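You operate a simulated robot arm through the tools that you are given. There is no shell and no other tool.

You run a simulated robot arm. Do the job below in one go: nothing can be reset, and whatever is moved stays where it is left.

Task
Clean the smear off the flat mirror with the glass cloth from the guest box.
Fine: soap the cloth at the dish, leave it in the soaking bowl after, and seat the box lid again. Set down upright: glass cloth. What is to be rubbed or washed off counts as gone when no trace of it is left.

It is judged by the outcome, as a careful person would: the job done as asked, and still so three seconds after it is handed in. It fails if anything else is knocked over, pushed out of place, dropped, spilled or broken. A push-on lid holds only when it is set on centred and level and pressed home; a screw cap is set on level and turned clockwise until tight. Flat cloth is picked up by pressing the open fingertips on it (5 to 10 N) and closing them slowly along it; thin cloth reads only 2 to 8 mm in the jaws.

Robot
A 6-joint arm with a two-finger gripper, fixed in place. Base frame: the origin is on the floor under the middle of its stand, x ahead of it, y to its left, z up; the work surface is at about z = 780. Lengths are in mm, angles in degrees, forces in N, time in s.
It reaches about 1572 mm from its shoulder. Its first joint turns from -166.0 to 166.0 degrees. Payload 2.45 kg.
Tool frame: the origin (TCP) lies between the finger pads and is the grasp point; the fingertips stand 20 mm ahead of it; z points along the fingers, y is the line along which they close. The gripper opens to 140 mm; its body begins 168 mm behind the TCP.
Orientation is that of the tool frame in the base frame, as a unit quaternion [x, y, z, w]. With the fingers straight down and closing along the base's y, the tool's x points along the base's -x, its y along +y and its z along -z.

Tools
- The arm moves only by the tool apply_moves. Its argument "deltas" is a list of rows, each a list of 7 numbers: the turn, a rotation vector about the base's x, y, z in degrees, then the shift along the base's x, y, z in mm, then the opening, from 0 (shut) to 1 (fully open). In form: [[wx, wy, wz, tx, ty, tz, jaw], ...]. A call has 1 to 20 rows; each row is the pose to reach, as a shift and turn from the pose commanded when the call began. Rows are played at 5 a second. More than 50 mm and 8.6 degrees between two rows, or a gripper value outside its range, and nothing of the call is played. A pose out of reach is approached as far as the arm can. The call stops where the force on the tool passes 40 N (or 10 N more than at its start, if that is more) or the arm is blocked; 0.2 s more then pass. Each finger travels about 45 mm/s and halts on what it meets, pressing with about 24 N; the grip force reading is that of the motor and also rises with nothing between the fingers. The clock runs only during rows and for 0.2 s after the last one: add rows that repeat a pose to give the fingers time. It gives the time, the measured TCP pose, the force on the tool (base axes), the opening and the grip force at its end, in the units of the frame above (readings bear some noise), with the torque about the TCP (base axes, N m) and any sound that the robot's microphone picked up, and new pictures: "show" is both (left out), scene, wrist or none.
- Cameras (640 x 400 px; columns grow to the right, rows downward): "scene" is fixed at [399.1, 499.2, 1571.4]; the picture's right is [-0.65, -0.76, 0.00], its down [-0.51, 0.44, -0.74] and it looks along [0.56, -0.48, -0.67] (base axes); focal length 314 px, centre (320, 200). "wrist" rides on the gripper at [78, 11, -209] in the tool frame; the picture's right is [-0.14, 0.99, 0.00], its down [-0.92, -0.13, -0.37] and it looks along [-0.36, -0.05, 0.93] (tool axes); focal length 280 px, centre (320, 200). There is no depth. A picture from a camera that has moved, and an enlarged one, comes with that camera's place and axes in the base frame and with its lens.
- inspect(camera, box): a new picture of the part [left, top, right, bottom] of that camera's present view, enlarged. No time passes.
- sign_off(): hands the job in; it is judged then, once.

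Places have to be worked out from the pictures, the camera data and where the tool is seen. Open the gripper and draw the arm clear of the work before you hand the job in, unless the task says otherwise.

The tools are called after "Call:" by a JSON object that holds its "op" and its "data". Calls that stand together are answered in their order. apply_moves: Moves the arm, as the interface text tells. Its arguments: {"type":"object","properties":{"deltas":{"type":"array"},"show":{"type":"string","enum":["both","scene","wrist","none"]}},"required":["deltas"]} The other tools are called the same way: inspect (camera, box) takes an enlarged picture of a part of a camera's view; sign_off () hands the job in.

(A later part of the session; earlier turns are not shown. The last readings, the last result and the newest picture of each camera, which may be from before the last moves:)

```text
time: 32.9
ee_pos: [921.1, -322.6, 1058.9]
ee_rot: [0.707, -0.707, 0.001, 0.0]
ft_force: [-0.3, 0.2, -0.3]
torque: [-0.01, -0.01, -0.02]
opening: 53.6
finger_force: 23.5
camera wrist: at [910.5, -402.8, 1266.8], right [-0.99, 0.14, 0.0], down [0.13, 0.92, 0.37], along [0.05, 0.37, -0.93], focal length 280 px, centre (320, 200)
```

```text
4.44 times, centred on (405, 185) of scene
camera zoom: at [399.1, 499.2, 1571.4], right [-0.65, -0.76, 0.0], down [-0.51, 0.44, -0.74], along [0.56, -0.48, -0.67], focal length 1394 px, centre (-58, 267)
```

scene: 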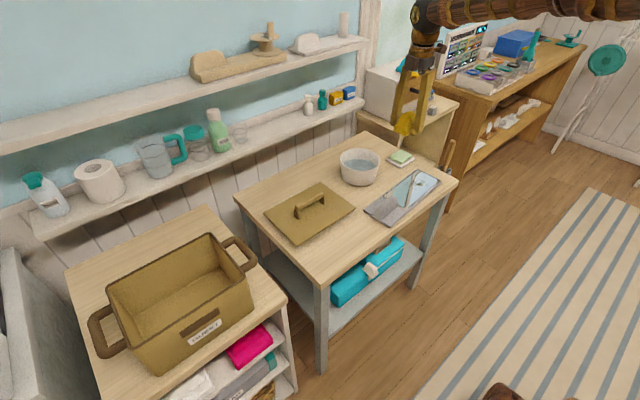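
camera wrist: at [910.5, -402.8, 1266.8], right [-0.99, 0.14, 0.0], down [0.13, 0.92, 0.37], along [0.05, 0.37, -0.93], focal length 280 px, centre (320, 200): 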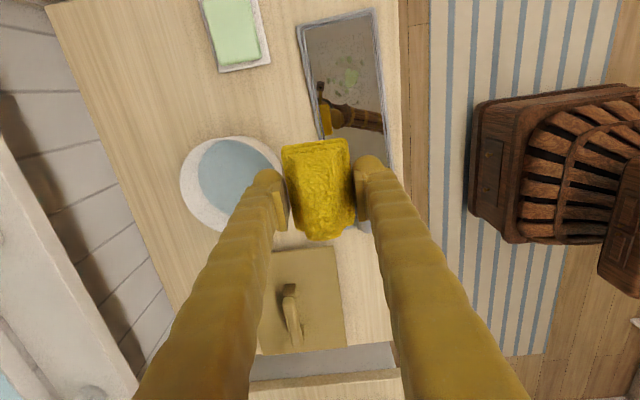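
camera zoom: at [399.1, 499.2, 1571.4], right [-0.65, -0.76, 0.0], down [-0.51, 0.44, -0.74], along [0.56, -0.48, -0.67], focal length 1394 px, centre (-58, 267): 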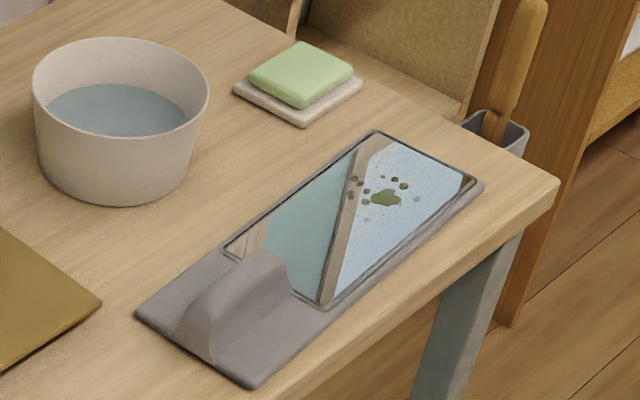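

Spots span about x 838–896, y −441 to −375, on glass about 97 mm wide. I'll turn the gripper back 90°, so the cloth's long side lies across the glass, and move above the soap near (1018, −487).

Call:
{"op": "apply_moves", "data": {"deltas": [[0, 0, -8, 8, -15, 0, 0], [0, 0, -16, 16, -30, 0, 0], [0, 0, -24, 24, -45, 0, 0], [0, 0, -32, 32, -60, 0, 0], [0, 0, -40, 40, -75, 0, 0], [0, 0, -48, 48, -90, 0, 0], [0, 0, -56, 57, -105, 0, 0], [0, 0, -64, 66, -120, 0, 0], [0, 0, -72, 75, -135, 0, 0], [0, 0, -80, 84, -150, 0, 0], [0, 0, -88, 92, -160, 0, 0], [0, 0, -90, 97, -164, 0, 0], [0, 0, -90, 97, -164, 0, 0]], "show": "both"}}

Call:
{"op": "inspect", "data": {"camera": "scene", "box": [340, 90, 460, 190]}}

```text
time: 35.7
ee_pos: [1018.3, -486.6, 1059.1]
ee_rot: [0.0, 1.0, -0.001, 0.001]
ft_force: [-1.1, -0.2, -0.3]
torque: [-0.03, 0.02, 0.02]
opening: 53.8
finger_force: 23.6
camera wrist: at [940.6, -476.6, 1265.9], right [0.14, 0.99, 0.0], down [0.92, -0.13, 0.37], along [0.37, -0.05, -0.93], focal length 280 px, centre (320, 200)
```

scene: 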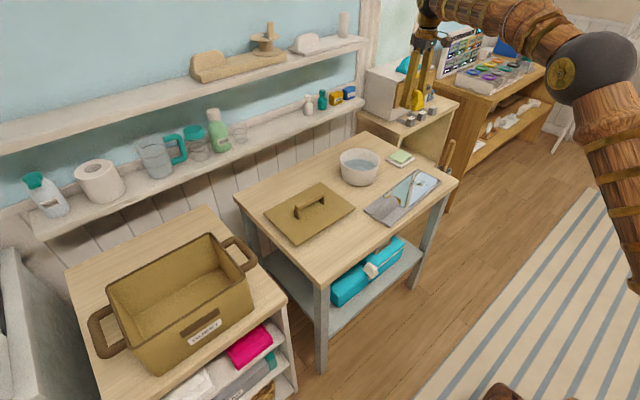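
wrist: 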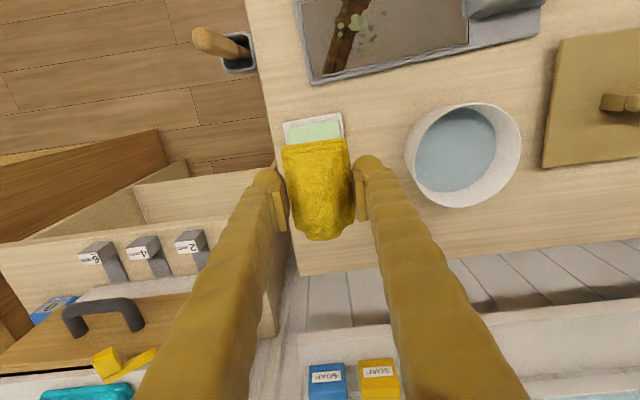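

```text
4.00 times, centred on (400, 140) of scene
camera zoom: at [399.1, 499.2, 1571.4], right [-0.65, -0.76, 0.0], down [-0.51, 0.44, -0.74], along [0.56, -0.48, -0.67], focal length 1254 px, centre (0, 440)
```

zoom: 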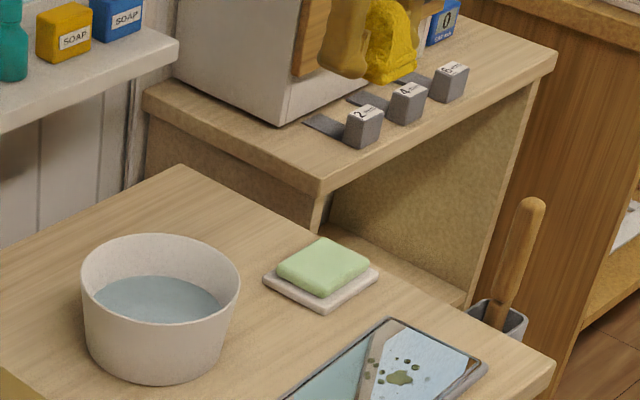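

The soap is centred near (1021, −497). I'll shift above it and lower to just above the soap, keeping the tool vertical.

Call:
{"op": "apply_moves", "data": {"deltas": [[0, 0, 0, 3, -10, -20, 0], [0, 0, 0, 3, -10, -60, 0], [0, 0, 0, 3, -10, -100, 0], [0, 0, 0, 3, -10, -140, 0], [0, 0, 0, 3, -10, -170, 0], [0, 0, 0, 3, -10, -190, 0], [0, 0, 0, 3, -10, -200, 0]], "show": "both"}}

Call:
{"op": "inspect", "data": {"camera": "scene", "box": [360, 110, 440, 180]}}

```text
time: 37.3
ee_pos: [1021.0, -497.4, 859.1]
ee_rot: [0.0, 1.0, -0.001, 0.001]
ft_force: [1.0, -0.1, -0.8]
torque: [0.01, 0.04, 0.0]
opening: 53.4
finger_force: 24.0
camera wrist: at [943.2, -486.7, 1066.7], right [0.14, 0.99, 0.0], down [0.92, -0.13, 0.37], along [0.37, -0.05, -0.93], focal length 280 px, centre (320, 200)
```

scene: 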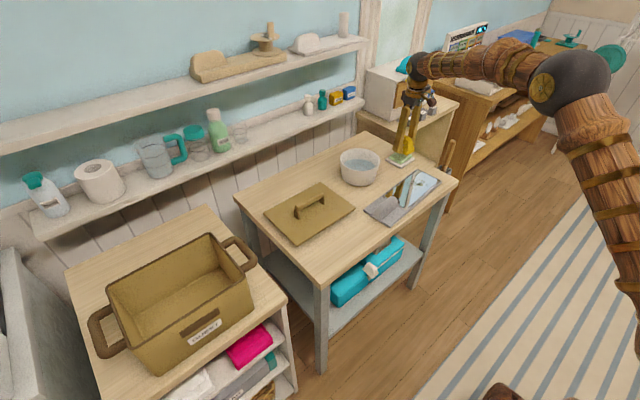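
wrist: 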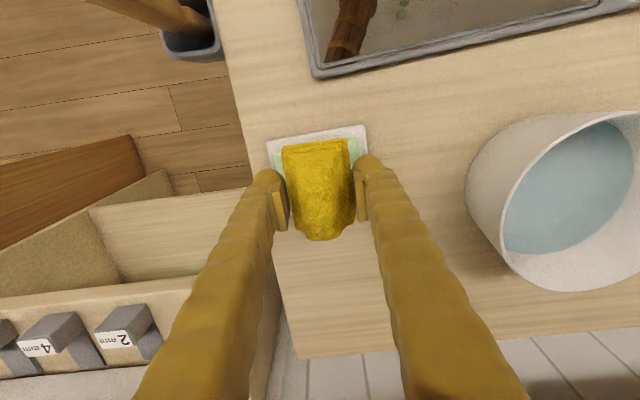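

```text
5.71 times, centred on (400, 145) of scene
camera zoom: at [399.1, 499.2, 1571.4], right [-0.65, -0.76, 0.0], down [-0.51, 0.44, -0.74], along [0.56, -0.48, -0.67], focal length 1792 px, centre (-137, 514)
```

zoom: 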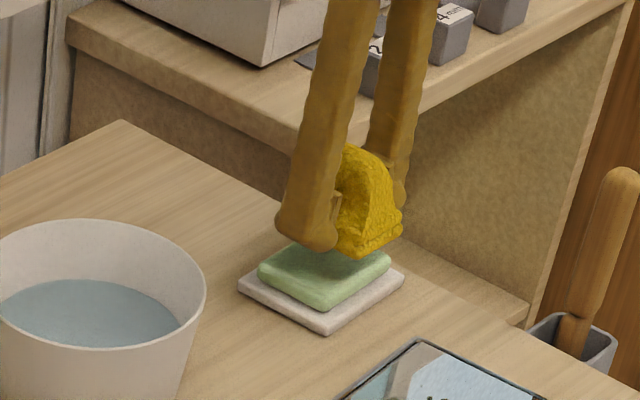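

The cloth sits squarely over the soap with a gap of roughly 15–20 mm. I'll lower in small steps.

Call:
{"op": "apply_moves", "data": {"deltas": [[0, 0, 0, 0, 0, -3, 0], [0, 0, 0, 0, 0, -6, 0], [0, 0, 0, 0, 0, -9, 0], [0, 0, 0, 0, 0, -11, 0], [0, 0, 0, 0, 0, -13, 0]], "show": "none"}}

```text
time: 38.5
ee_pos: [1021.0, -496.5, 846.9]
ee_rot: [0.0, 1.0, -0.001, 0.001]
ft_force: [-0.3, -0.1, -0.1]
torque: [0.03, 0.01, -0.02]
opening: 53.5
finger_force: 23.9
```

No contact yet at TCP z≈847. Continuing down with finer steps.

Call:
{"op": "apply_moves", "data": {"deltas": [[0, 0, 0, 0, 0, -1.5, 0], [0, 0, 0, 0, 0, -3, 0], [0, 0, 0, 0, 0, -4.5, 0], [0, 0, 0, 0, 0, -6, 0]], "show": "none"}}

Call:
{"op": "inspect", "data": {"camera": "scene", "box": [375, 125, 430, 175]}}

```text
time: 39.5
ee_pos: [1020.6, -496.8, 840.6]
ee_rot: [-0.001, 1.0, -0.001, 0.001]
ft_force: [-0.2, 0.3, -0.6]
torque: [-0.01, -0.01, 0.02]
opening: 53.6
finger_force: 24.2
```

```text
8.00 times, centred on (402, 150) of scene
camera zoom: at [399.1, 499.2, 1571.4], right [-0.65, -0.76, 0.0], down [-0.51, 0.44, -0.74], along [0.56, -0.48, -0.67], focal length 2508 px, centre (-340, 600)
```

zoom: 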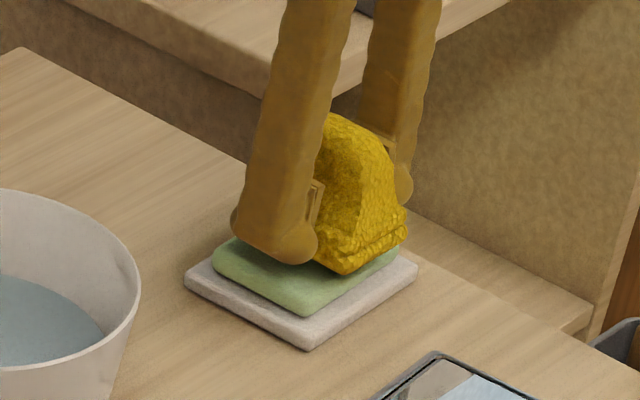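

Very close to the soap now, with no force yet. I'll step down 1 mm at a time.

Call:
{"op": "apply_moves", "data": {"deltas": [[0, 0, 0, 0, 0, -1, 0], [0, 0, 0, 0, 0, -2, 0], [0, 0, 0, 0, 0, -3, 0], [0, 0, 0, 0, 0, -4, 0]], "show": "none"}}

```text
time: 40.5
ee_pos: [1022.0, -497.0, 836.0]
ee_rot: [0.0, 1.0, -0.001, 0.0]
ft_force: [0.6, 0.7, -0.2]
torque: [-0.04, 0.02, -0.01]
opening: 53.4
finger_force: 23.8
```

Still no contact at z≈836. Continuing.

Call:
{"op": "apply_moves", "data": {"deltas": [[0, 0, 0, 0, 0, -1, 0], [0, 0, 0, 0, 0, -2, 0], [0, 0, 0, 0, 0, -3, 0]], "show": "none"}}

```text
time: 41.3
ee_pos: [1022.0, -495.8, 832.7]
ee_rot: [0.0, 1.0, -0.001, 0.002]
ft_force: [1.4, -0.3, -0.5]
torque: [0.01, 0.03, 0.02]
opening: 53.6
finger_force: 24.1
```

Call:
{"op": "apply_moves", "data": {"deltas": [[0, 0, 0, 0, 0, -1, 0], [0, 0, 0, 0, 0, -2, 0], [0, 0, 0, 0, 0, -2.5, 0]], "show": "none"}}

Call:
{"op": "inspect", "data": {"camera": "scene", "box": [375, 125, 430, 175]}}

```text
time: 42.1
ee_pos: [1021.5, -496.4, 831.9]
ee_rot: [0.001, 1.0, -0.001, 0.001]
ft_force: [0.0, -0.2, 5.4]
torque: [0.04, 0.08, -0.02]
opening: 53.4
finger_force: 23.7
```

```text
8.00 times, centred on (402, 150) of scene
camera zoom: at [399.1, 499.2, 1571.4], right [-0.65, -0.76, 0.0], down [-0.51, 0.44, -0.74], along [0.56, -0.48, -0.67], focal length 2508 px, centre (-340, 600)
```

zoom: 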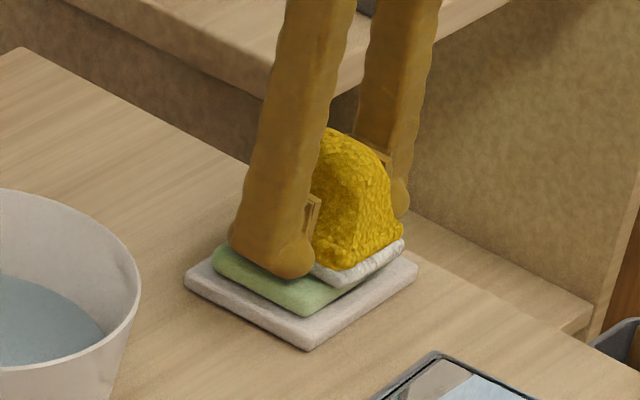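

The cloth's base has turned white with soap and the dish hasn't moved. I'll lift straight up and carry it to above the end of the glass near (868, −452).

Call:
{"op": "apply_moves", "data": {"deltas": [[0, 0, 0, 0, 0, 0, 0], [0, 0, 0, 0, 0, 3, 0], [0, 0, 0, 0, 0, 15, 0], [0, 0, 0, 0, 0, 40, 0], [0, 0, 0, 0, 0, 70, 0], [0, 0, 0, -30, 10, 80, 0], [0, 0, 0, -70, 22, 80, 0], [0, 0, 0, -110, 34, 80, 0], [0, 0, 0, -140, 42, 80, 0], [0, 0, 0, -153, 45, 75, 0], [0, 0, 0, -153, 45, 50, 0]], "show": "both"}}

Call:
{"op": "inspect", "data": {"camera": "scene", "box": [370, 120, 460, 210]}}

Call:
{"op": "inspect", "data": {"camera": "wrist", "box": [220, 80, 460, 300]}}

```text
time: 44.5
ee_pos: [867.4, -450.4, 880.8]
ee_rot: [-0.001, 1.0, -0.001, 0.001]
ft_force: [-0.5, -0.5, 0.1]
torque: [0.01, -0.02, 0.01]
opening: 53.8
finger_force: 23.9
camera wrist: at [790.3, -441.0, 1088.1], right [0.14, 0.99, 0.0], down [0.92, -0.13, 0.37], along [0.37, -0.05, -0.93], focal length 280 px, centre (320, 200)
```

scene: 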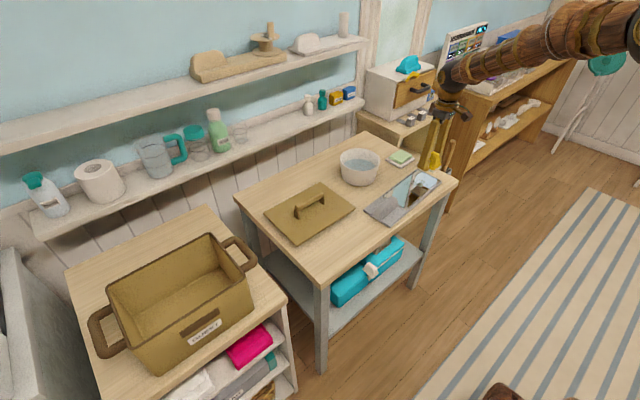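
wrist: 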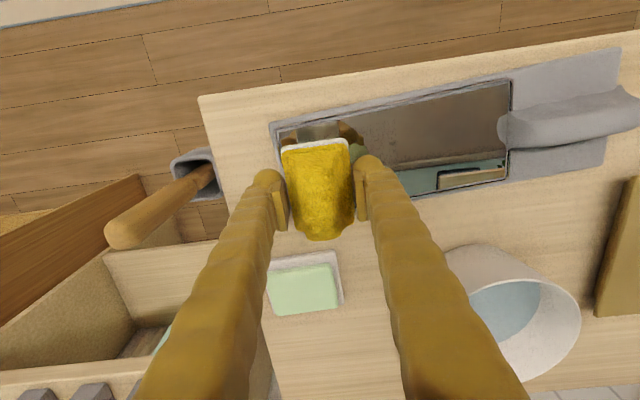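

```text
4.44 times, centred on (415, 165) of scene
camera zoom: at [399.1, 499.2, 1571.4], right [-0.65, -0.76, 0.0], down [-0.51, 0.44, -0.74], along [0.56, -0.48, -0.67], focal length 1394 px, centre (-102, 356)
```

zoom: 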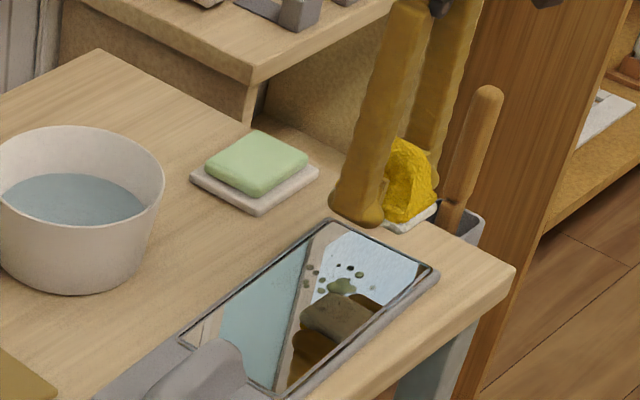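

```text
1.82 times, centred on (340, 190) of wrist
camera zoom: at [790.3, -441.0, 1088.1], right [0.14, 0.99, 0.0], down [0.92, -0.13, 0.37], along [0.37, -0.05, -0.93], focal length 510 px, centre (284, 218)
```

zoom: 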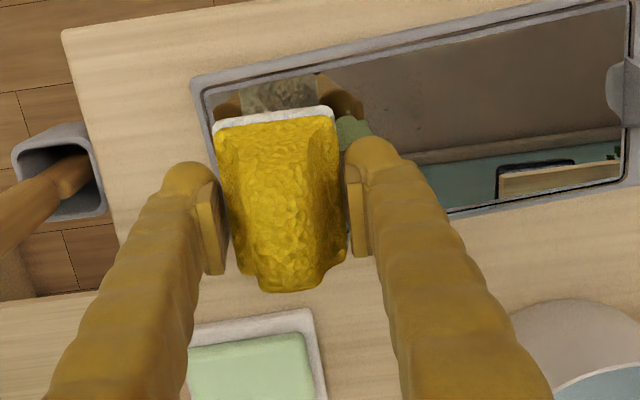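

The cloth is level over the glass's far end. I'll shift to y≈−430, so the outer fingertip stays inside the frame, and lower toward the glass.

Call:
{"op": "apply_moves", "data": {"deltas": [[0, 0, 0, -1, 10, -10, 0], [0, 0, 0, -1, 20, -25, 0], [0, 0, 0, -1, 20, -40, 0], [0, 0, 0, -1, 20, -50, 0], [0, 0, 0, -1, 20, -56, 0], [0, 0, 0, -1, 20, -59, 0]], "show": "none"}}

Call:
{"op": "inspect", "data": {"camera": "scene", "box": [390, 140, 460, 210]}}

```text
time: 45.9
ee_pos: [866.9, -431.4, 821.4]
ee_rot: [0.0, 1.0, 0.0, 0.001]
ft_force: [-0.6, 0.5, -0.7]
torque: [-0.01, -0.02, -0.01]
opening: 53.7
finger_force: 24.5
```

```text
5.71 times, centred on (425, 175) of scene
camera zoom: at [399.1, 499.2, 1571.4], right [-0.65, -0.76, 0.0], down [-0.51, 0.44, -0.74], along [0.56, -0.48, -0.67], focal length 1792 px, centre (-280, 343)
```

zoom: 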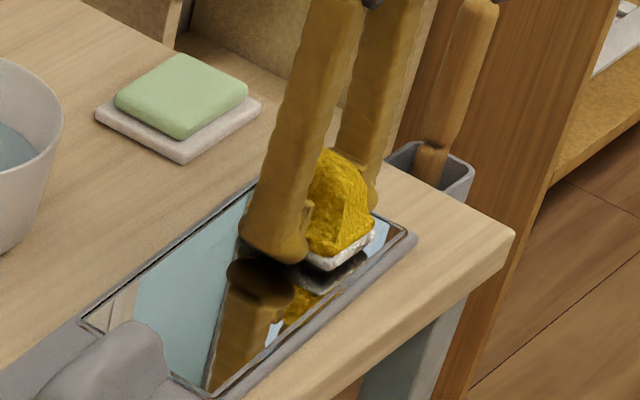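

The cloth is just above the glass with a small gap to its reflection. I'll go down in 1 mm steps until I read a light contact force.

Call:
{"op": "apply_moves", "data": {"deltas": [[0, 0, 0, 0, 0, -1, 0], [0, 0, 0, 0, 0, -2, 0], [0, 0, 0, 0, 0, -3, 0], [0, 0, 0, 0, 0, -4, 0]], "show": "none"}}

```text
time: 46.9
ee_pos: [867.5, -430.8, 818.2]
ee_rot: [0.0, 1.0, -0.001, 0.0]
ft_force: [-0.7, -0.5, -0.1]
torque: [-0.03, 0.03, 0.01]
opening: 53.5
finger_force: 23.9
```

Call:
{"op": "apply_moves", "data": {"deltas": [[0, 0, 0, 0, 0, -1, 0], [0, 0, 0, 0, 0, -2, 0], [0, 0, 0, 0, 0, -3, 0]], "show": "none"}}

```text
time: 47.7
ee_pos: [867.2, -431.4, 816.1]
ee_rot: [0.001, 1.0, -0.001, 0.002]
ft_force: [-4.7, 2.0, 27.9]
torque: [0.04, 0.01, -0.01]
opening: 53.8
finger_force: 23.8
```

Contact is at z≈816, and 28 N is more than needed. I'll ease up about 1 mm and read the force again.

Call:
{"op": "apply_moves", "data": {"deltas": [[0, 0, 0, 0, 0, 1, 0], [0, 0, 0, 0, 0, 1, 0]], "show": "none"}}

```text
time: 48.3
ee_pos: [867.1, -431.4, 816.6]
ee_rot: [0.0, 1.0, -0.001, 0.002]
ft_force: [4.9, 2.1, 21.4]
torque: [-0.02, -0.2, 0.01]
opening: 53.6
finger_force: 24.1
```

Still 21 N; I'll ease up another 1.5 mm.

Call:
{"op": "apply_moves", "data": {"deltas": [[0, 0, 0, 0, 0, 1, 0], [0, 0, 0, 0, 0, 1.5, 0]], "show": "none"}}

```text
time: 48.9
ee_pos: [867.4, -432.4, 816.3]
ee_rot: [0.0, 1.0, -0.001, 0.0]
ft_force: [1.2, -0.6, 2.9]
torque: [-0.02, -0.11, -0.06]
opening: 53.5
finger_force: 23.8
```

Light contact at 2.9 N. I'll add about 0.5 mm and make a first stroke along the mirror, checking force and that the mirror stays put.

Call:
{"op": "apply_moves", "data": {"deltas": [[0, 0, 0, 0, 0, -0.6, 0], [0, 0, 0, 0, 6, -0.6, 0], [0, 0, 0, 0, 14, -0.6, 0], [0, 0, 0, -1, 22, -0.6, 0], [0, 0, 0, -1, 30, -0.6, 0]], "show": "both"}}

Call:
{"op": "inspect", "data": {"camera": "scene", "box": [370, 140, 460, 220]}}

```text
time: 50.1
ee_pos: [866.4, -401.6, 816.3]
ee_rot: [0.0, 1.0, -0.001, 0.001]
ft_force: [0.1, 0.1, -0.3]
torque: [0.04, 0.01, 0.01]
opening: 53.7
finger_force: 24.1
camera wrist: at [788.8, -391.9, 1023.7], right [0.14, 0.99, 0.0], down [0.92, -0.13, 0.37], along [0.37, -0.05, -0.93], focal length 280 px, centre (320, 200)
```

scene: 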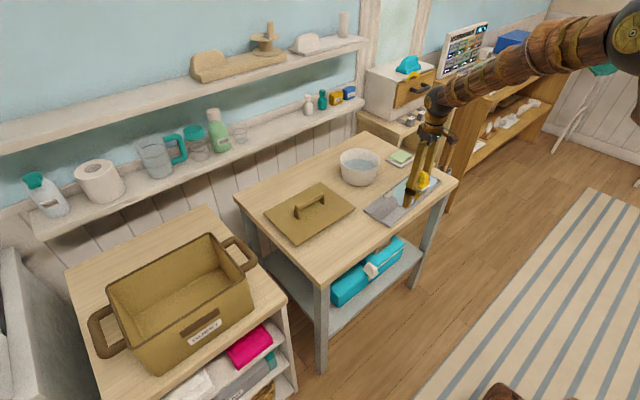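
wrist: 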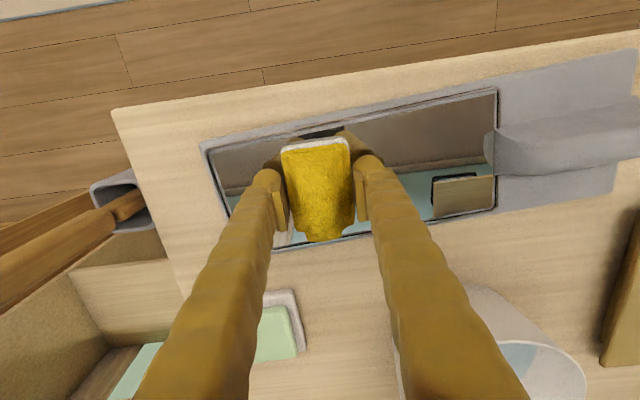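

```text
5.00 times, centred on (415, 180) of scene
camera zoom: at [399.1, 499.2, 1571.4], right [-0.65, -0.76, 0.0], down [-0.51, 0.44, -0.74], along [0.56, -0.48, -0.67], focal length 1568 px, centre (-155, 300)
```

zoom: 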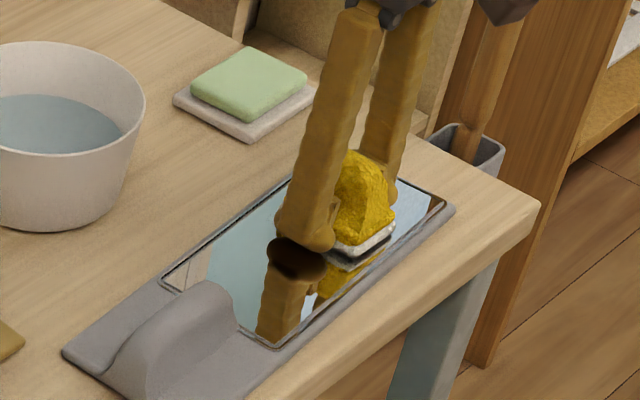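

The mirror hasn't moved, but there's now no contact force here. I'll press down in 0.5 mm steps to get a light load.

Call:
{"op": "apply_moves", "data": {"deltas": [[0, 0, 0, 0, 0, -0.5, 0], [0, 0, 0, 0, 0, -0.8, 0]], "show": "none"}}

```text
time: 50.7
ee_pos: [866.6, -401.4, 815.8]
ee_rot: [0.0, 1.0, -0.001, 0.002]
ft_force: [0.1, 0.5, 6.1]
torque: [0.01, 0.07, -0.04]
opening: 53.5
finger_force: 23.9
```

6 N is a good wiping load. I'll make several strokes back and forth over the smear, adjusting height slightly for the glass's apparent slope.

Call:
{"op": "apply_moves", "data": {"deltas": [[0, 0, 0, 0, 9, -0.1, 0], [0, 0, 0, 0, 18, -0.2, 0], [0, 0, 0, 0, 27, -0.3, 0], [0, 0, 0, 0, 36, -0.4, 0], [0, 0, 0, 0, 27, -0.3, 0], [0, 0, 0, 0, 18, -0.2, 0], [0, 0, 0, 0, 9, -0.1, 0], [0, 0, 0, 0, 0, 0, 0], [0, 0, 0, 0, -10, 0.1, 0], [0, 0, 0, 0, -20, 0.2, 0], [0, 0, 0, 0, -30, 0.3, 0]], "show": "none"}}

```text
time: 53.1
ee_pos: [866.3, -431.6, 816.2]
ee_rot: [0.001, 1.0, -0.001, 0.001]
ft_force: [0.7, 4.1, 12.0]
torque: [0.07, 0.04, -0.05]
opening: 53.5
finger_force: 24.2
```

12 N at this end with modest friction. I'll make another full pass back and forth with a slight sideways offset, then lift to inspect.

Call:
{"op": "apply_moves", "data": {"deltas": [[0, 0, 0, 2, 10, -0.1, 0], [0, 0, 0, 3, 20, -0.2, 0], [0, 0, 0, 3, 30, -0.3, 0], [0, 0, 0, 3, 40, -0.4, 0], [0, 0, 0, 3, 50, -0.6, 0], [0, 0, 0, 2, 60, -0.7, 0], [0, 0, 0, -2, 66, -0.8, 0], [0, 0, 0, -3, 56, -0.7, 0], [0, 0, 0, -3, 46, -0.5, 0], [0, 0, 0, -3, 36, -0.4, 0], [0, 0, 0, -3, 26, -0.3, 0], [0, 0, 0, -3, 16, -0.2, 0], [0, 0, 0, -3, 6, 0, 0], [0, 0, 0, -2, 0, 0, 0]], "show": "none"}}

```text
time: 56.1
ee_pos: [863.6, -431.8, 815.9]
ee_rot: [0.001, 1.0, -0.001, 0.0]
ft_force: [-0.1, -0.5, -0.8]
torque: [-0.02, 0.01, 0.01]
opening: 53.6
finger_force: 23.9
```

The force has dropped to zero at this end. I'll lift straight up and move aside to look at the mirror and the cloth.

Call:
{"op": "apply_moves", "data": {"deltas": [[0, 0, 0, 0, 0, 5, 0], [0, 0, 0, 0, 0, 25, 0], [0, 0, 0, 0, 0, 60, 0], [0, 0, 0, 20, 20, 100, 0], [0, 0, 0, 55, 40, 125, 0], [0, 0, 0, 90, 60, 140, 0], [0, 0, 0, 110, 70, 150, 0]], "show": "both"}}

Call:
{"op": "inspect", "data": {"camera": "wrist", "box": [180, 0, 460, 180]}}

Call:
{"op": "inspect", "data": {"camera": "scene", "box": [350, 140, 460, 230]}}

```text
time: 57.7
ee_pos: [973.9, -361.4, 966.5]
ee_rot: [0.0, 1.0, 0.0, 0.001]
ft_force: [-0.3, 0.1, 0.1]
torque: [0.0, 0.03, 0.02]
opening: 53.7
finger_force: 24.2
camera wrist: at [896.4, -351.4, 1173.7], right [0.14, 0.99, 0.0], down [0.92, -0.13, 0.37], along [0.37, -0.05, -0.93], focal length 280 px, centre (320, 200)
```

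scene: 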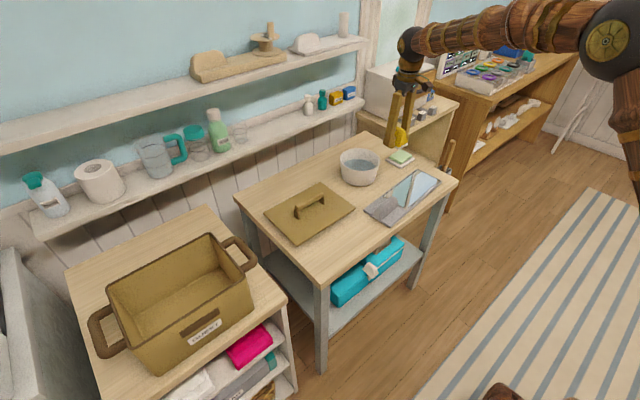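
wrist: 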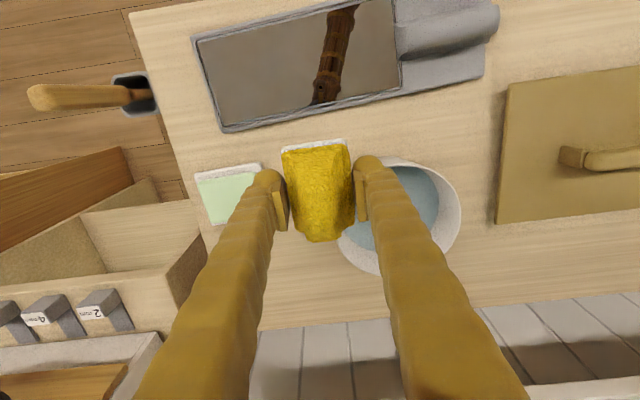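

```text
2.22 times, centred on (320, 90) of wrist
camera zoom: at [896.4, -351.4, 1173.7], right [0.14, 0.99, 0.0], down [0.92, -0.13, 0.37], along [0.37, -0.05, -0.93], focal length 623 px, centre (320, 444)
```

zoom: 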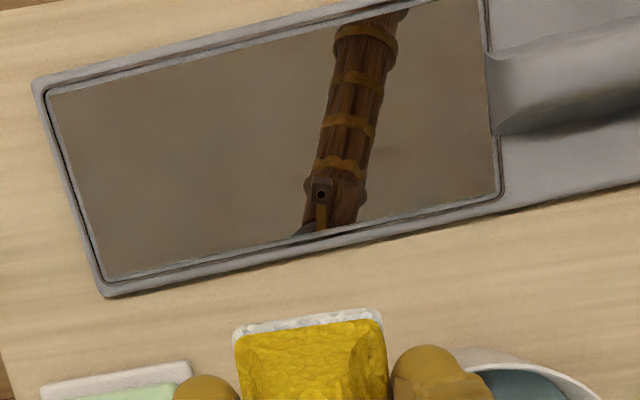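

```text
4.44 times, centred on (405, 185) of scene
camera zoom: at [399.1, 499.2, 1571.4], right [-0.65, -0.76, 0.0], down [-0.51, 0.44, -0.74], along [0.56, -0.48, -0.67], focal length 1394 px, centre (-58, 267)
```

zoom: 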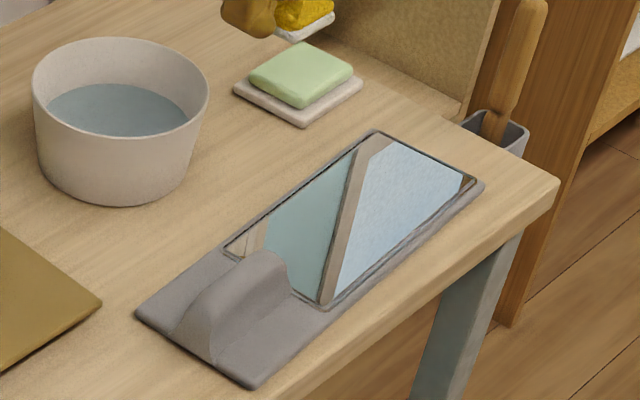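

The mirror looks clean and sits exactly where it was. I'll zoom in harder on the former smear area from both cameras to check for faint traces.

Call:
{"op": "inspect", "data": {"camera": "wrist", "box": [195, 10, 335, 130]}}

Call:
{"op": "inspect", "data": {"camera": "scene", "box": [395, 165, 450, 215]}}

Call:
{"op": "inspect", "data": {"camera": "wrist", "box": [320, 130, 480, 290]}}

```text
3.33 times, centred on (265, 70) of wrist
camera zoom: at [896.4, -351.4, 1173.7], right [0.14, 0.99, 0.0], down [0.92, -0.13, 0.37], along [0.37, -0.05, -0.93], focal length 935 px, centre (503, 633)
```

zoom: 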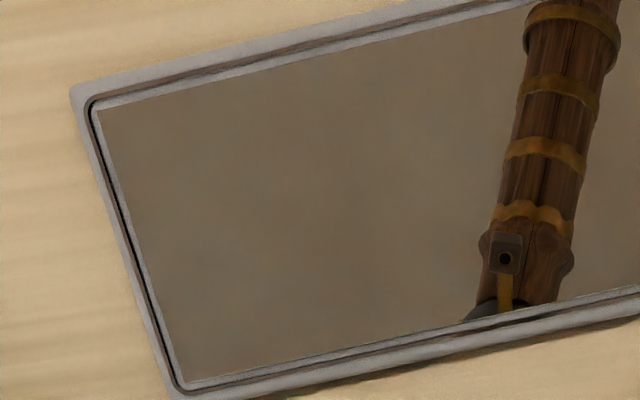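

```text
8.00 times, centred on (422, 190) of scene
camera zoom: at [399.1, 499.2, 1571.4], right [-0.65, -0.76, 0.0], down [-0.51, 0.44, -0.74], along [0.56, -0.48, -0.67], focal length 2508 px, centre (-500, 280)
```

zoom: 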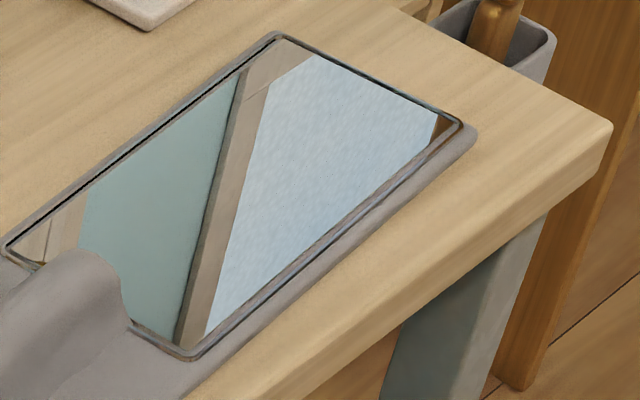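

```text
2.50 times, centred on (400, 210) of wrist
camera zoom: at [896.4, -351.4, 1173.7], right [0.14, 0.99, 0.0], down [0.92, -0.13, 0.37], along [0.37, -0.05, -0.93], focal length 701 px, centre (120, 175)
```

zoom: 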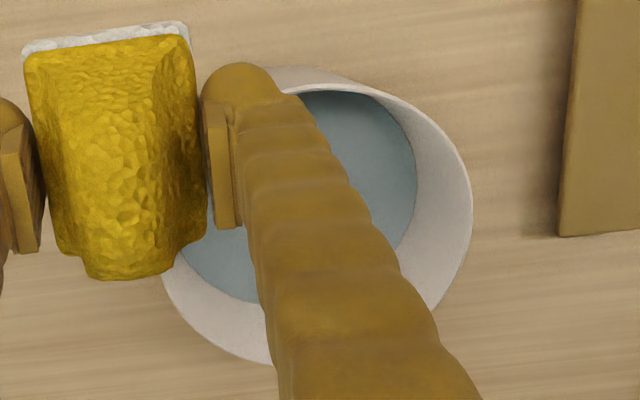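

The mirror is spotless. Next I need the bowl's exact centre, so I'll move to behind it at safe height, which puts the whole rim in the clear upper part of the wrist view.

Call:
{"op": "apply_moves", "data": {"deltas": [[0, 0, 0, 20, 10, 20, 0], [0, 0, 0, 50, 25, 35, 0], [0, 0, 0, 85, 40, 40, 0], [0, 0, 0, 120, 58, 40, 0], [0, 0, 0, 150, 72, 40, 0], [0, 0, 0, 172, 84, 40, 0], [0, 0, 0, 176, 84, 40, 0]], "show": "both"}}

Call:
{"op": "inspect", "data": {"camera": "wrist", "box": [220, 0, 420, 160]}}

Call:
{"op": "inspect", "data": {"camera": "scene", "box": [330, 135, 400, 195]}}

```text
time: 59.3
ee_pos: [1150.4, -275.4, 1007.1]
ee_rot: [0.0, 1.0, 0.0, 0.001]
ft_force: [0.5, 0.4, -0.3]
torque: [-0.03, 0.01, -0.04]
opening: 53.7
finger_force: 24.0
camera wrist: at [1072.3, -266.6, 1213.3], right [0.14, 0.99, 0.0], down [0.92, -0.13, 0.37], along [0.37, -0.05, -0.93], focal length 280 px, centre (320, 200)
```

scene: 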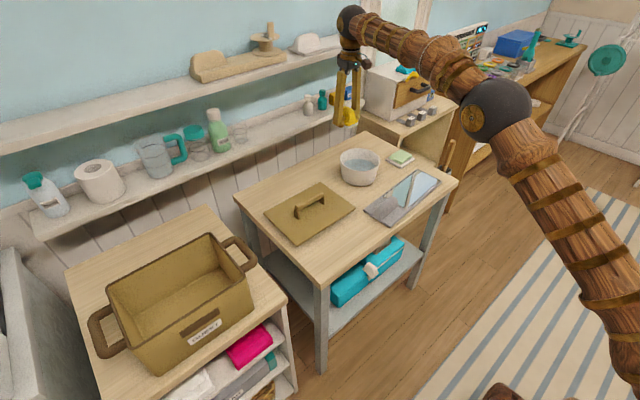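
wrist: 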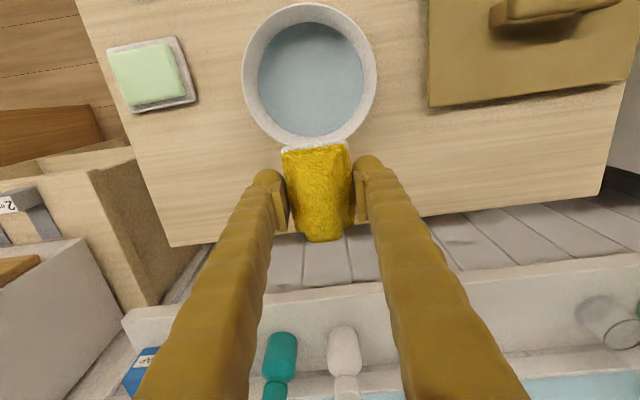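

```text
2.50 times, centred on (320, 80) of wrist
camera zoom: at [1072.3, -266.6, 1213.3], right [0.14, 0.99, 0.0], down [0.92, -0.13, 0.37], along [0.37, -0.05, -0.93], focal length 701 px, centre (320, 500)
```

zoom: 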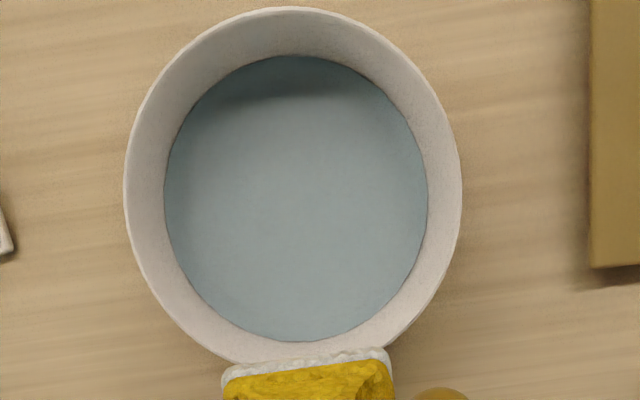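

```text
6.67 times, centred on (365, 165) of scene
camera zoom: at [399.1, 499.2, 1571.4], right [-0.65, -0.76, 0.0], down [-0.51, 0.44, -0.74], along [0.56, -0.48, -0.67], focal length 2090 px, centre (20, 433)
```

zoom: 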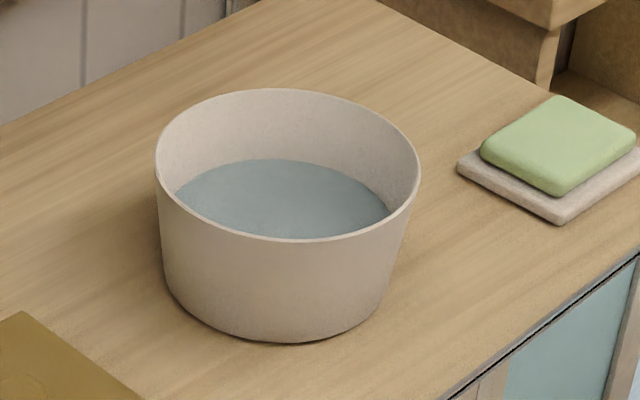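

The bowl centre works out to about (1059.5, −278): rim z≈860, inner radius about 72 at the top and 62 near its floor, water around z 822. I'll move over that centre and come down to just above the rim.

Call:
{"op": "apply_moves", "data": {"deltas": [[0, 0, 0, -20, 0, 0, 0], [0, 0, 0, -55, -1, -10, 0], [0, 0, 0, -85, -2.3, -30, 0], [0, 0, 0, -91, -2.3, -60, 0], [0, 0, 0, -91, -2.3, -85, 0], [0, 0, 0, -91, -2.3, -100, 0]], "show": "both"}}

Call:
{"op": "inspect", "data": {"camera": "wrist", "box": [200, 80, 440, 300]}}

Call:
{"op": "inspect", "data": {"camera": "scene", "box": [325, 115, 405, 195]}}

```text
time: 60.7
ee_pos: [1059.0, -279.8, 905.9]
ee_rot: [-0.001, 1.0, -0.001, 0.001]
ft_force: [0.6, 0.2, 0.0]
torque: [0.01, -0.01, -0.05]
opening: 53.4
finger_force: 24.1
camera wrist: at [981.1, -270.2, 1113.0], right [0.14, 0.99, 0.0], down [0.92, -0.13, 0.37], along [0.37, -0.05, -0.93], focal length 280 px, centre (320, 200)
```

scene: 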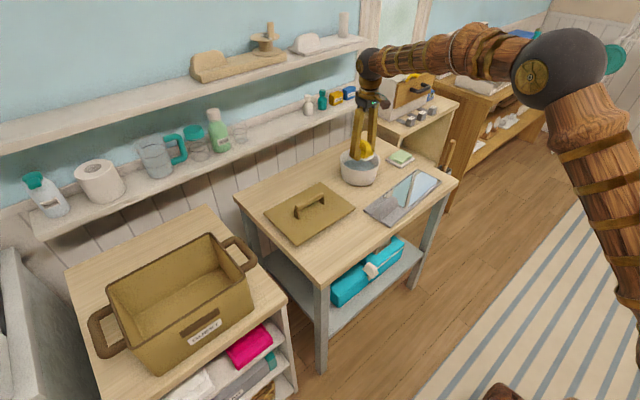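
wrist: 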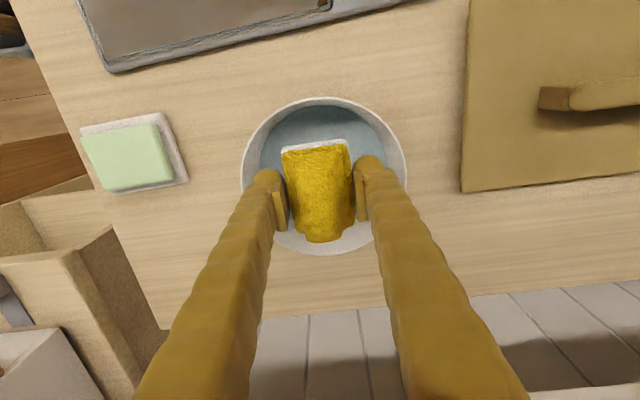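

```text
1.82 times, centred on (320, 190) of wrist
camera zoom: at [981.1, -270.2, 1113.0], right [0.14, 0.99, 0.0], down [0.92, -0.13, 0.37], along [0.37, -0.05, -0.93], focal length 510 px, centre (320, 218)
```

zoom: 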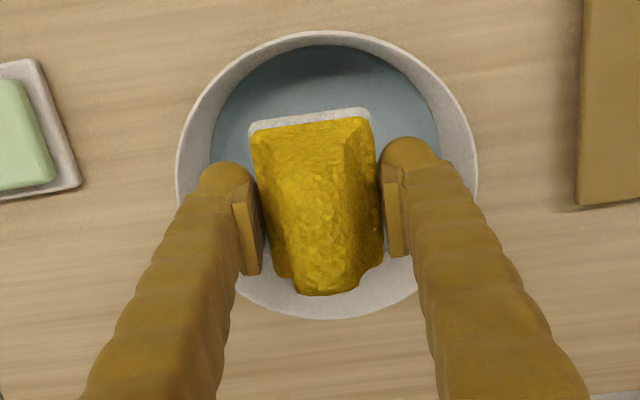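

```text
5.00 times, centred on (365, 155) of scene
camera zoom: at [399.1, 499.2, 1571.4], right [-0.65, -0.76, 0.0], down [-0.51, 0.44, -0.74], along [0.56, -0.48, -0.67], focal length 1568 px, centre (95, 425)
```

zoom: 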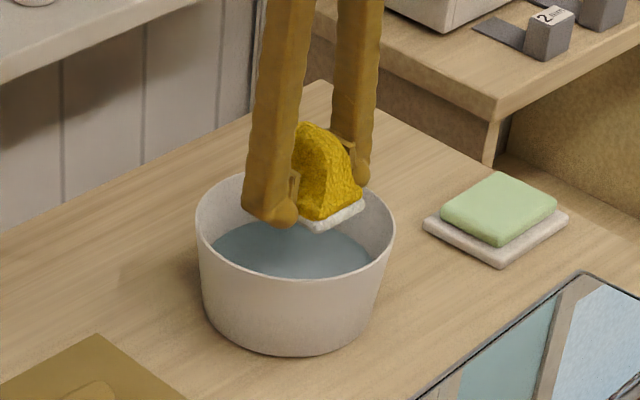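

From this nearer view the bowl centre refines to about (1063.5, −278), so I'll shift +4.5 mm in x and lower into the water, stopping well above the bowl floor.

Call:
{"op": "apply_moves", "data": {"deltas": [[0, 0, 0, 4.5, 1.4, 0, 0], [0, 0, 0, 4.5, 1.4, -15, 0], [0, 0, 0, 4.5, 1.4, -30, 0], [0, 0, 0, 4.5, 1.4, -42, 0], [0, 0, 0, 4.5, 1.4, -52, 0], [0, 0, 0, 4.5, 1.4, -60, 0], [0, 0, 0, 4.5, 1.4, -66, 0], [0, 0, 0, 4.5, 1.4, -70, 0]], "show": "both"}}

Call:
{"op": "inspect", "data": {"camera": "wrist", "box": [200, 80, 440, 300]}}

Call:
{"op": "inspect", "data": {"camera": "scene", "box": [325, 115, 405, 195]}}

```text
time: 62.5
ee_pos: [1063.1, -278.5, 835.5]
ee_rot: [0.0, 1.0, -0.002, 0.001]
ft_force: [0.2, -0.1, 0.1]
torque: [0.0, 0.02, 0.01]
opening: 53.6
finger_force: 23.9
camera wrist: at [985.9, -268.1, 1043.1], right [0.14, 0.99, 0.0], down [0.92, -0.13, 0.37], along [0.37, -0.05, -0.93], focal length 280 px, centre (320, 200)
```

scene: 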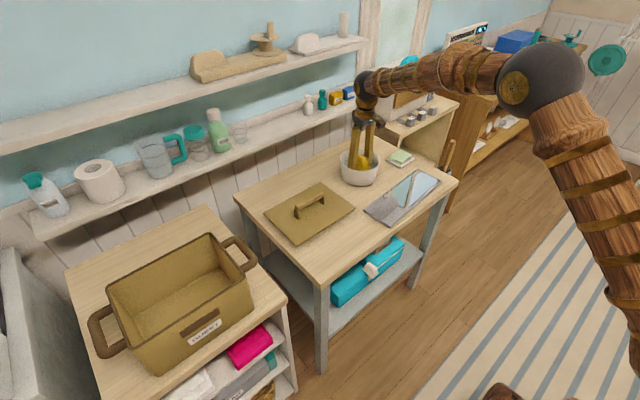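
wrist: 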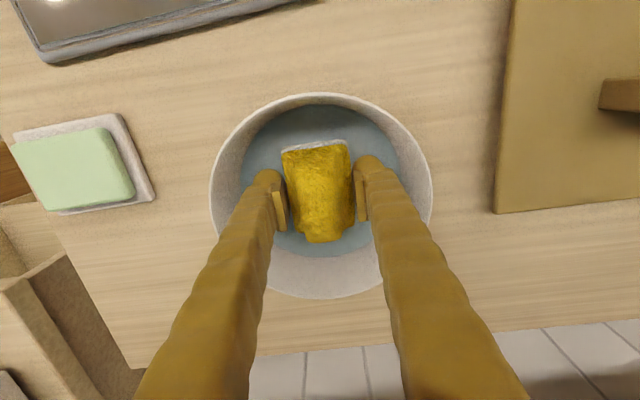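

```text
1.82 times, centred on (320, 190) of wrist
camera zoom: at [985.9, -268.1, 1043.1], right [0.14, 0.99, 0.0], down [0.92, -0.13, 0.37], along [0.37, -0.05, -0.93], focal length 510 px, centre (320, 218)
```

zoom: 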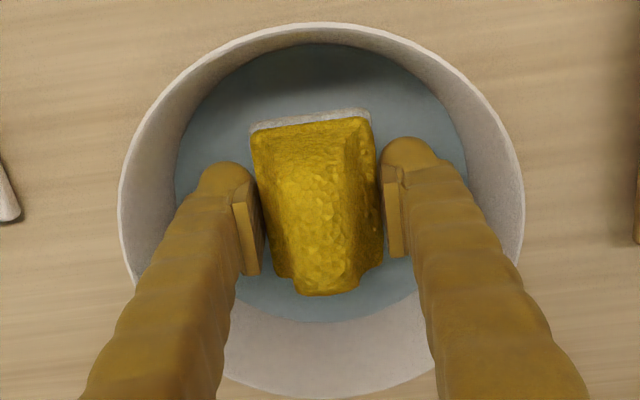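

```text
5.00 times, centred on (365, 155) of scene
camera zoom: at [399.1, 499.2, 1571.4], right [-0.65, -0.76, 0.0], down [-0.51, 0.44, -0.74], along [0.56, -0.48, -0.67], focal length 1568 px, centre (95, 425)
```

zoom: 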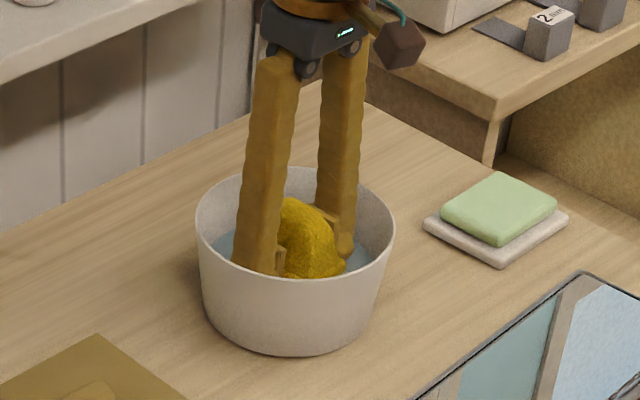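

The cloth and both fingers sit well inside the bowl walls with balanced margins. I'll continue down in small steps to find the bowl floor.

Call:
{"op": "apply_moves", "data": {"deltas": [[0, 0, 0, 0, 0, -3, 0], [0, 0, 0, 0, 0, -6, 0], [0, 0, 0, 0, 0, -9, 0], [0, 0, 0, 0, 0, -12, 0], [0, 0, 0, 0, 0, -14, 0]], "show": "none"}}

```text
time: 63.7
ee_pos: [1064.0, -278.1, 821.5]
ee_rot: [0.0, 1.0, -0.002, 0.001]
ft_force: [-0.1, -0.4, -0.4]
torque: [0.03, 0.02, 0.01]
opening: 53.9
finger_force: 23.8
```

No contact yet at z≈822. I'll step 1 mm at a time now.

Call:
{"op": "apply_moves", "data": {"deltas": [[0, 0, 0, 0, 0, -1, 0], [0, 0, 0, 0, 0, -2, 0], [0, 0, 0, 0, 0, -3, 0], [0, 0, 0, 0, 0, -4, 0]], "show": "none"}}

```text
time: 64.7
ee_pos: [1063.6, -277.9, 817.9]
ee_rot: [0.0, 1.0, -0.001, 0.001]
ft_force: [0.3, 0.2, -0.8]
torque: [-0.04, -0.02, 0.0]
opening: 53.5
finger_force: 24.1
```

Call:
{"op": "apply_moves", "data": {"deltas": [[0, 0, 0, 0, 0, -1, 0], [0, 0, 0, 0, 0, -2, 0], [0, 0, 0, 0, 0, -3, 0]], "show": "wrist"}}

```text
time: 65.5
ee_pos: [1064.7, -278.5, 814.5]
ee_rot: [0.0, 1.0, 0.0, 0.001]
ft_force: [0.8, 0.3, -0.1]
torque: [0.03, -0.02, -0.02]
opening: 53.7
finger_force: 23.7
camera wrist: at [986.0, -268.3, 1022.1], right [0.14, 0.99, 0.0], down [0.92, -0.13, 0.37], along [0.37, -0.05, -0.93], focal length 280 px, centre (320, 200)
```

wrist: 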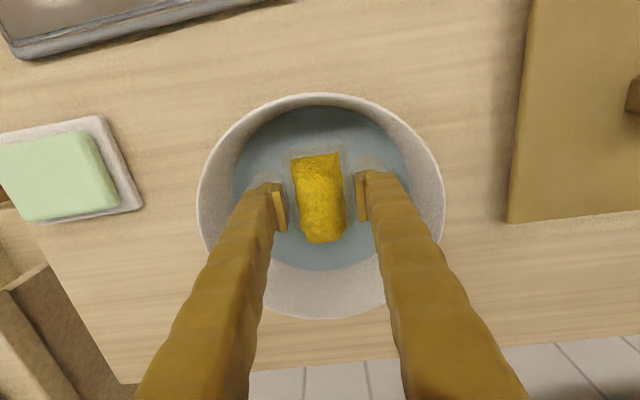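

The cloth is entering the water, with no floor contact yet. Continuing in 1 mm steps.

Call:
{"op": "apply_moves", "data": {"deltas": [[0, 0, 0, 0, 0, -1, 0], [0, 0, 0, 0, 0, -2, 0], [0, 0, 0, 0, 0, -3, 0]], "show": "none"}}

```text
time: 66.3
ee_pos: [1062.3, -277.8, 812.5]
ee_rot: [0.0, 1.0, -0.001, 0.001]
ft_force: [0.2, 0.5, -0.2]
torque: [-0.03, -0.02, 0.03]
opening: 53.6
finger_force: 24.1
```

Call:
{"op": "apply_moves", "data": {"deltas": [[0, 0, 0, 0, 0, -1, 0], [0, 0, 0, 0, 0, -2, 0]], "show": "none"}}

```text
time: 66.9
ee_pos: [1063.1, -278.3, 811.3]
ee_rot: [0.0, 1.0, -0.001, 0.0]
ft_force: [-0.1, 0.3, -1.1]
torque: [0.0, 0.01, -0.02]
opening: 53.4
finger_force: 23.9
```

Still free at z≈811. Two more 1 mm steps.

Call:
{"op": "apply_moves", "data": {"deltas": [[0, 0, 0, 0, 0, -1, 0], [0, 0, 0, 0, 0, -1.7, 0]], "show": "none"}}

```text
time: 67.5
ee_pos: [1063.3, -278.1, 808.5]
ee_rot: [-0.001, 1.0, -0.001, 0.001]
ft_force: [-1.1, 0.4, -1.1]
torque: [-0.01, -0.01, -0.01]
opening: 53.6
finger_force: 23.6
```

Call:
{"op": "apply_moves", "data": {"deltas": [[0, 0, 0, 0, 0, -0.8, 0], [0, 0, 0, 0, 0, -1.5, 0]], "show": "none"}}

```text
time: 68.1
ee_pos: [1063.6, -277.8, 806.3]
ee_rot: [0.0, 1.0, -0.002, 0.0]
ft_force: [0.4, 0.0, -0.6]
torque: [0.01, -0.02, 0.01]
opening: 53.7
finger_force: 24.1
```

I'll look at the scene before going further, since the cloth must be very near the bowl floor.

Call:
{"op": "apply_moves", "data": {"deltas": [[0, 0, 0, 0, 0, -0.7, 0], [0, 0, 0, 0, 0, -1.2, 0]], "show": "both"}}

Call:
{"op": "inspect", "data": {"camera": "wrist", "box": [200, 80, 440, 300]}}

```text
time: 68.7
ee_pos: [1063.2, -277.9, 805.7]
ee_rot: [0.0, 1.0, -0.001, 0.001]
ft_force: [0.1, 0.4, 1.1]
torque: [0.03, 0.04, -0.02]
opening: 53.4
finger_force: 23.7
camera wrist: at [985.6, -268.5, 1012.9], right [0.14, 0.99, 0.0], down [0.92, -0.13, 0.37], along [0.37, -0.05, -0.93], focal length 280 px, centre (320, 200)
```

scene: 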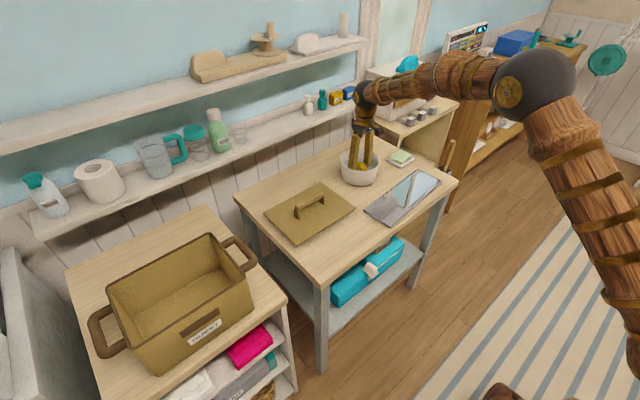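
wrist: 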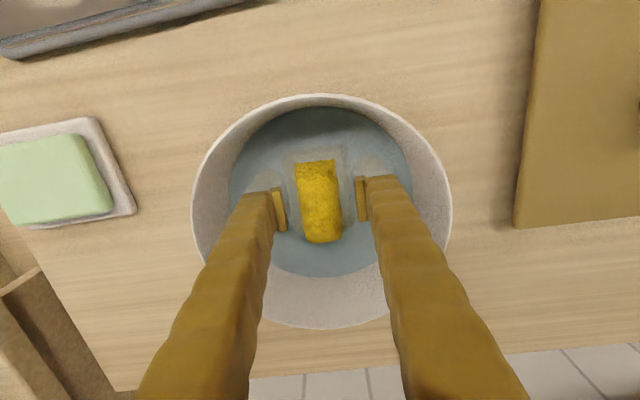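

```text
1.82 times, centred on (320, 190) of wrist
camera zoom: at [985.6, -268.5, 1012.9], right [0.14, 0.99, 0.0], down [0.92, -0.13, 0.37], along [0.37, -0.05, -0.93], focal length 510 px, centre (320, 218)
```

zoom: 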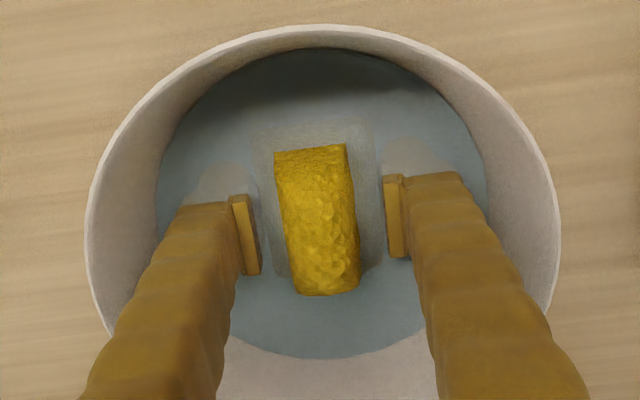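

A slight upward force (1.1 N) hints at first contact. One more small step to confirm.

Call:
{"op": "apply_moves", "data": {"deltas": [[0, 0, 0, 0, 0, -0.4, 0], [0, 0, 0, 0, 0, -0.8, 0]], "show": "none"}}

```text
time: 69.3
ee_pos: [1063.7, -278.6, 804.9]
ee_rot: [0.0, 1.0, -0.001, 0.002]
ft_force: [-2.0, 1.6, 10.0]
torque: [0.07, 0.09, 0.01]
opening: 53.7
finger_force: 23.5
```

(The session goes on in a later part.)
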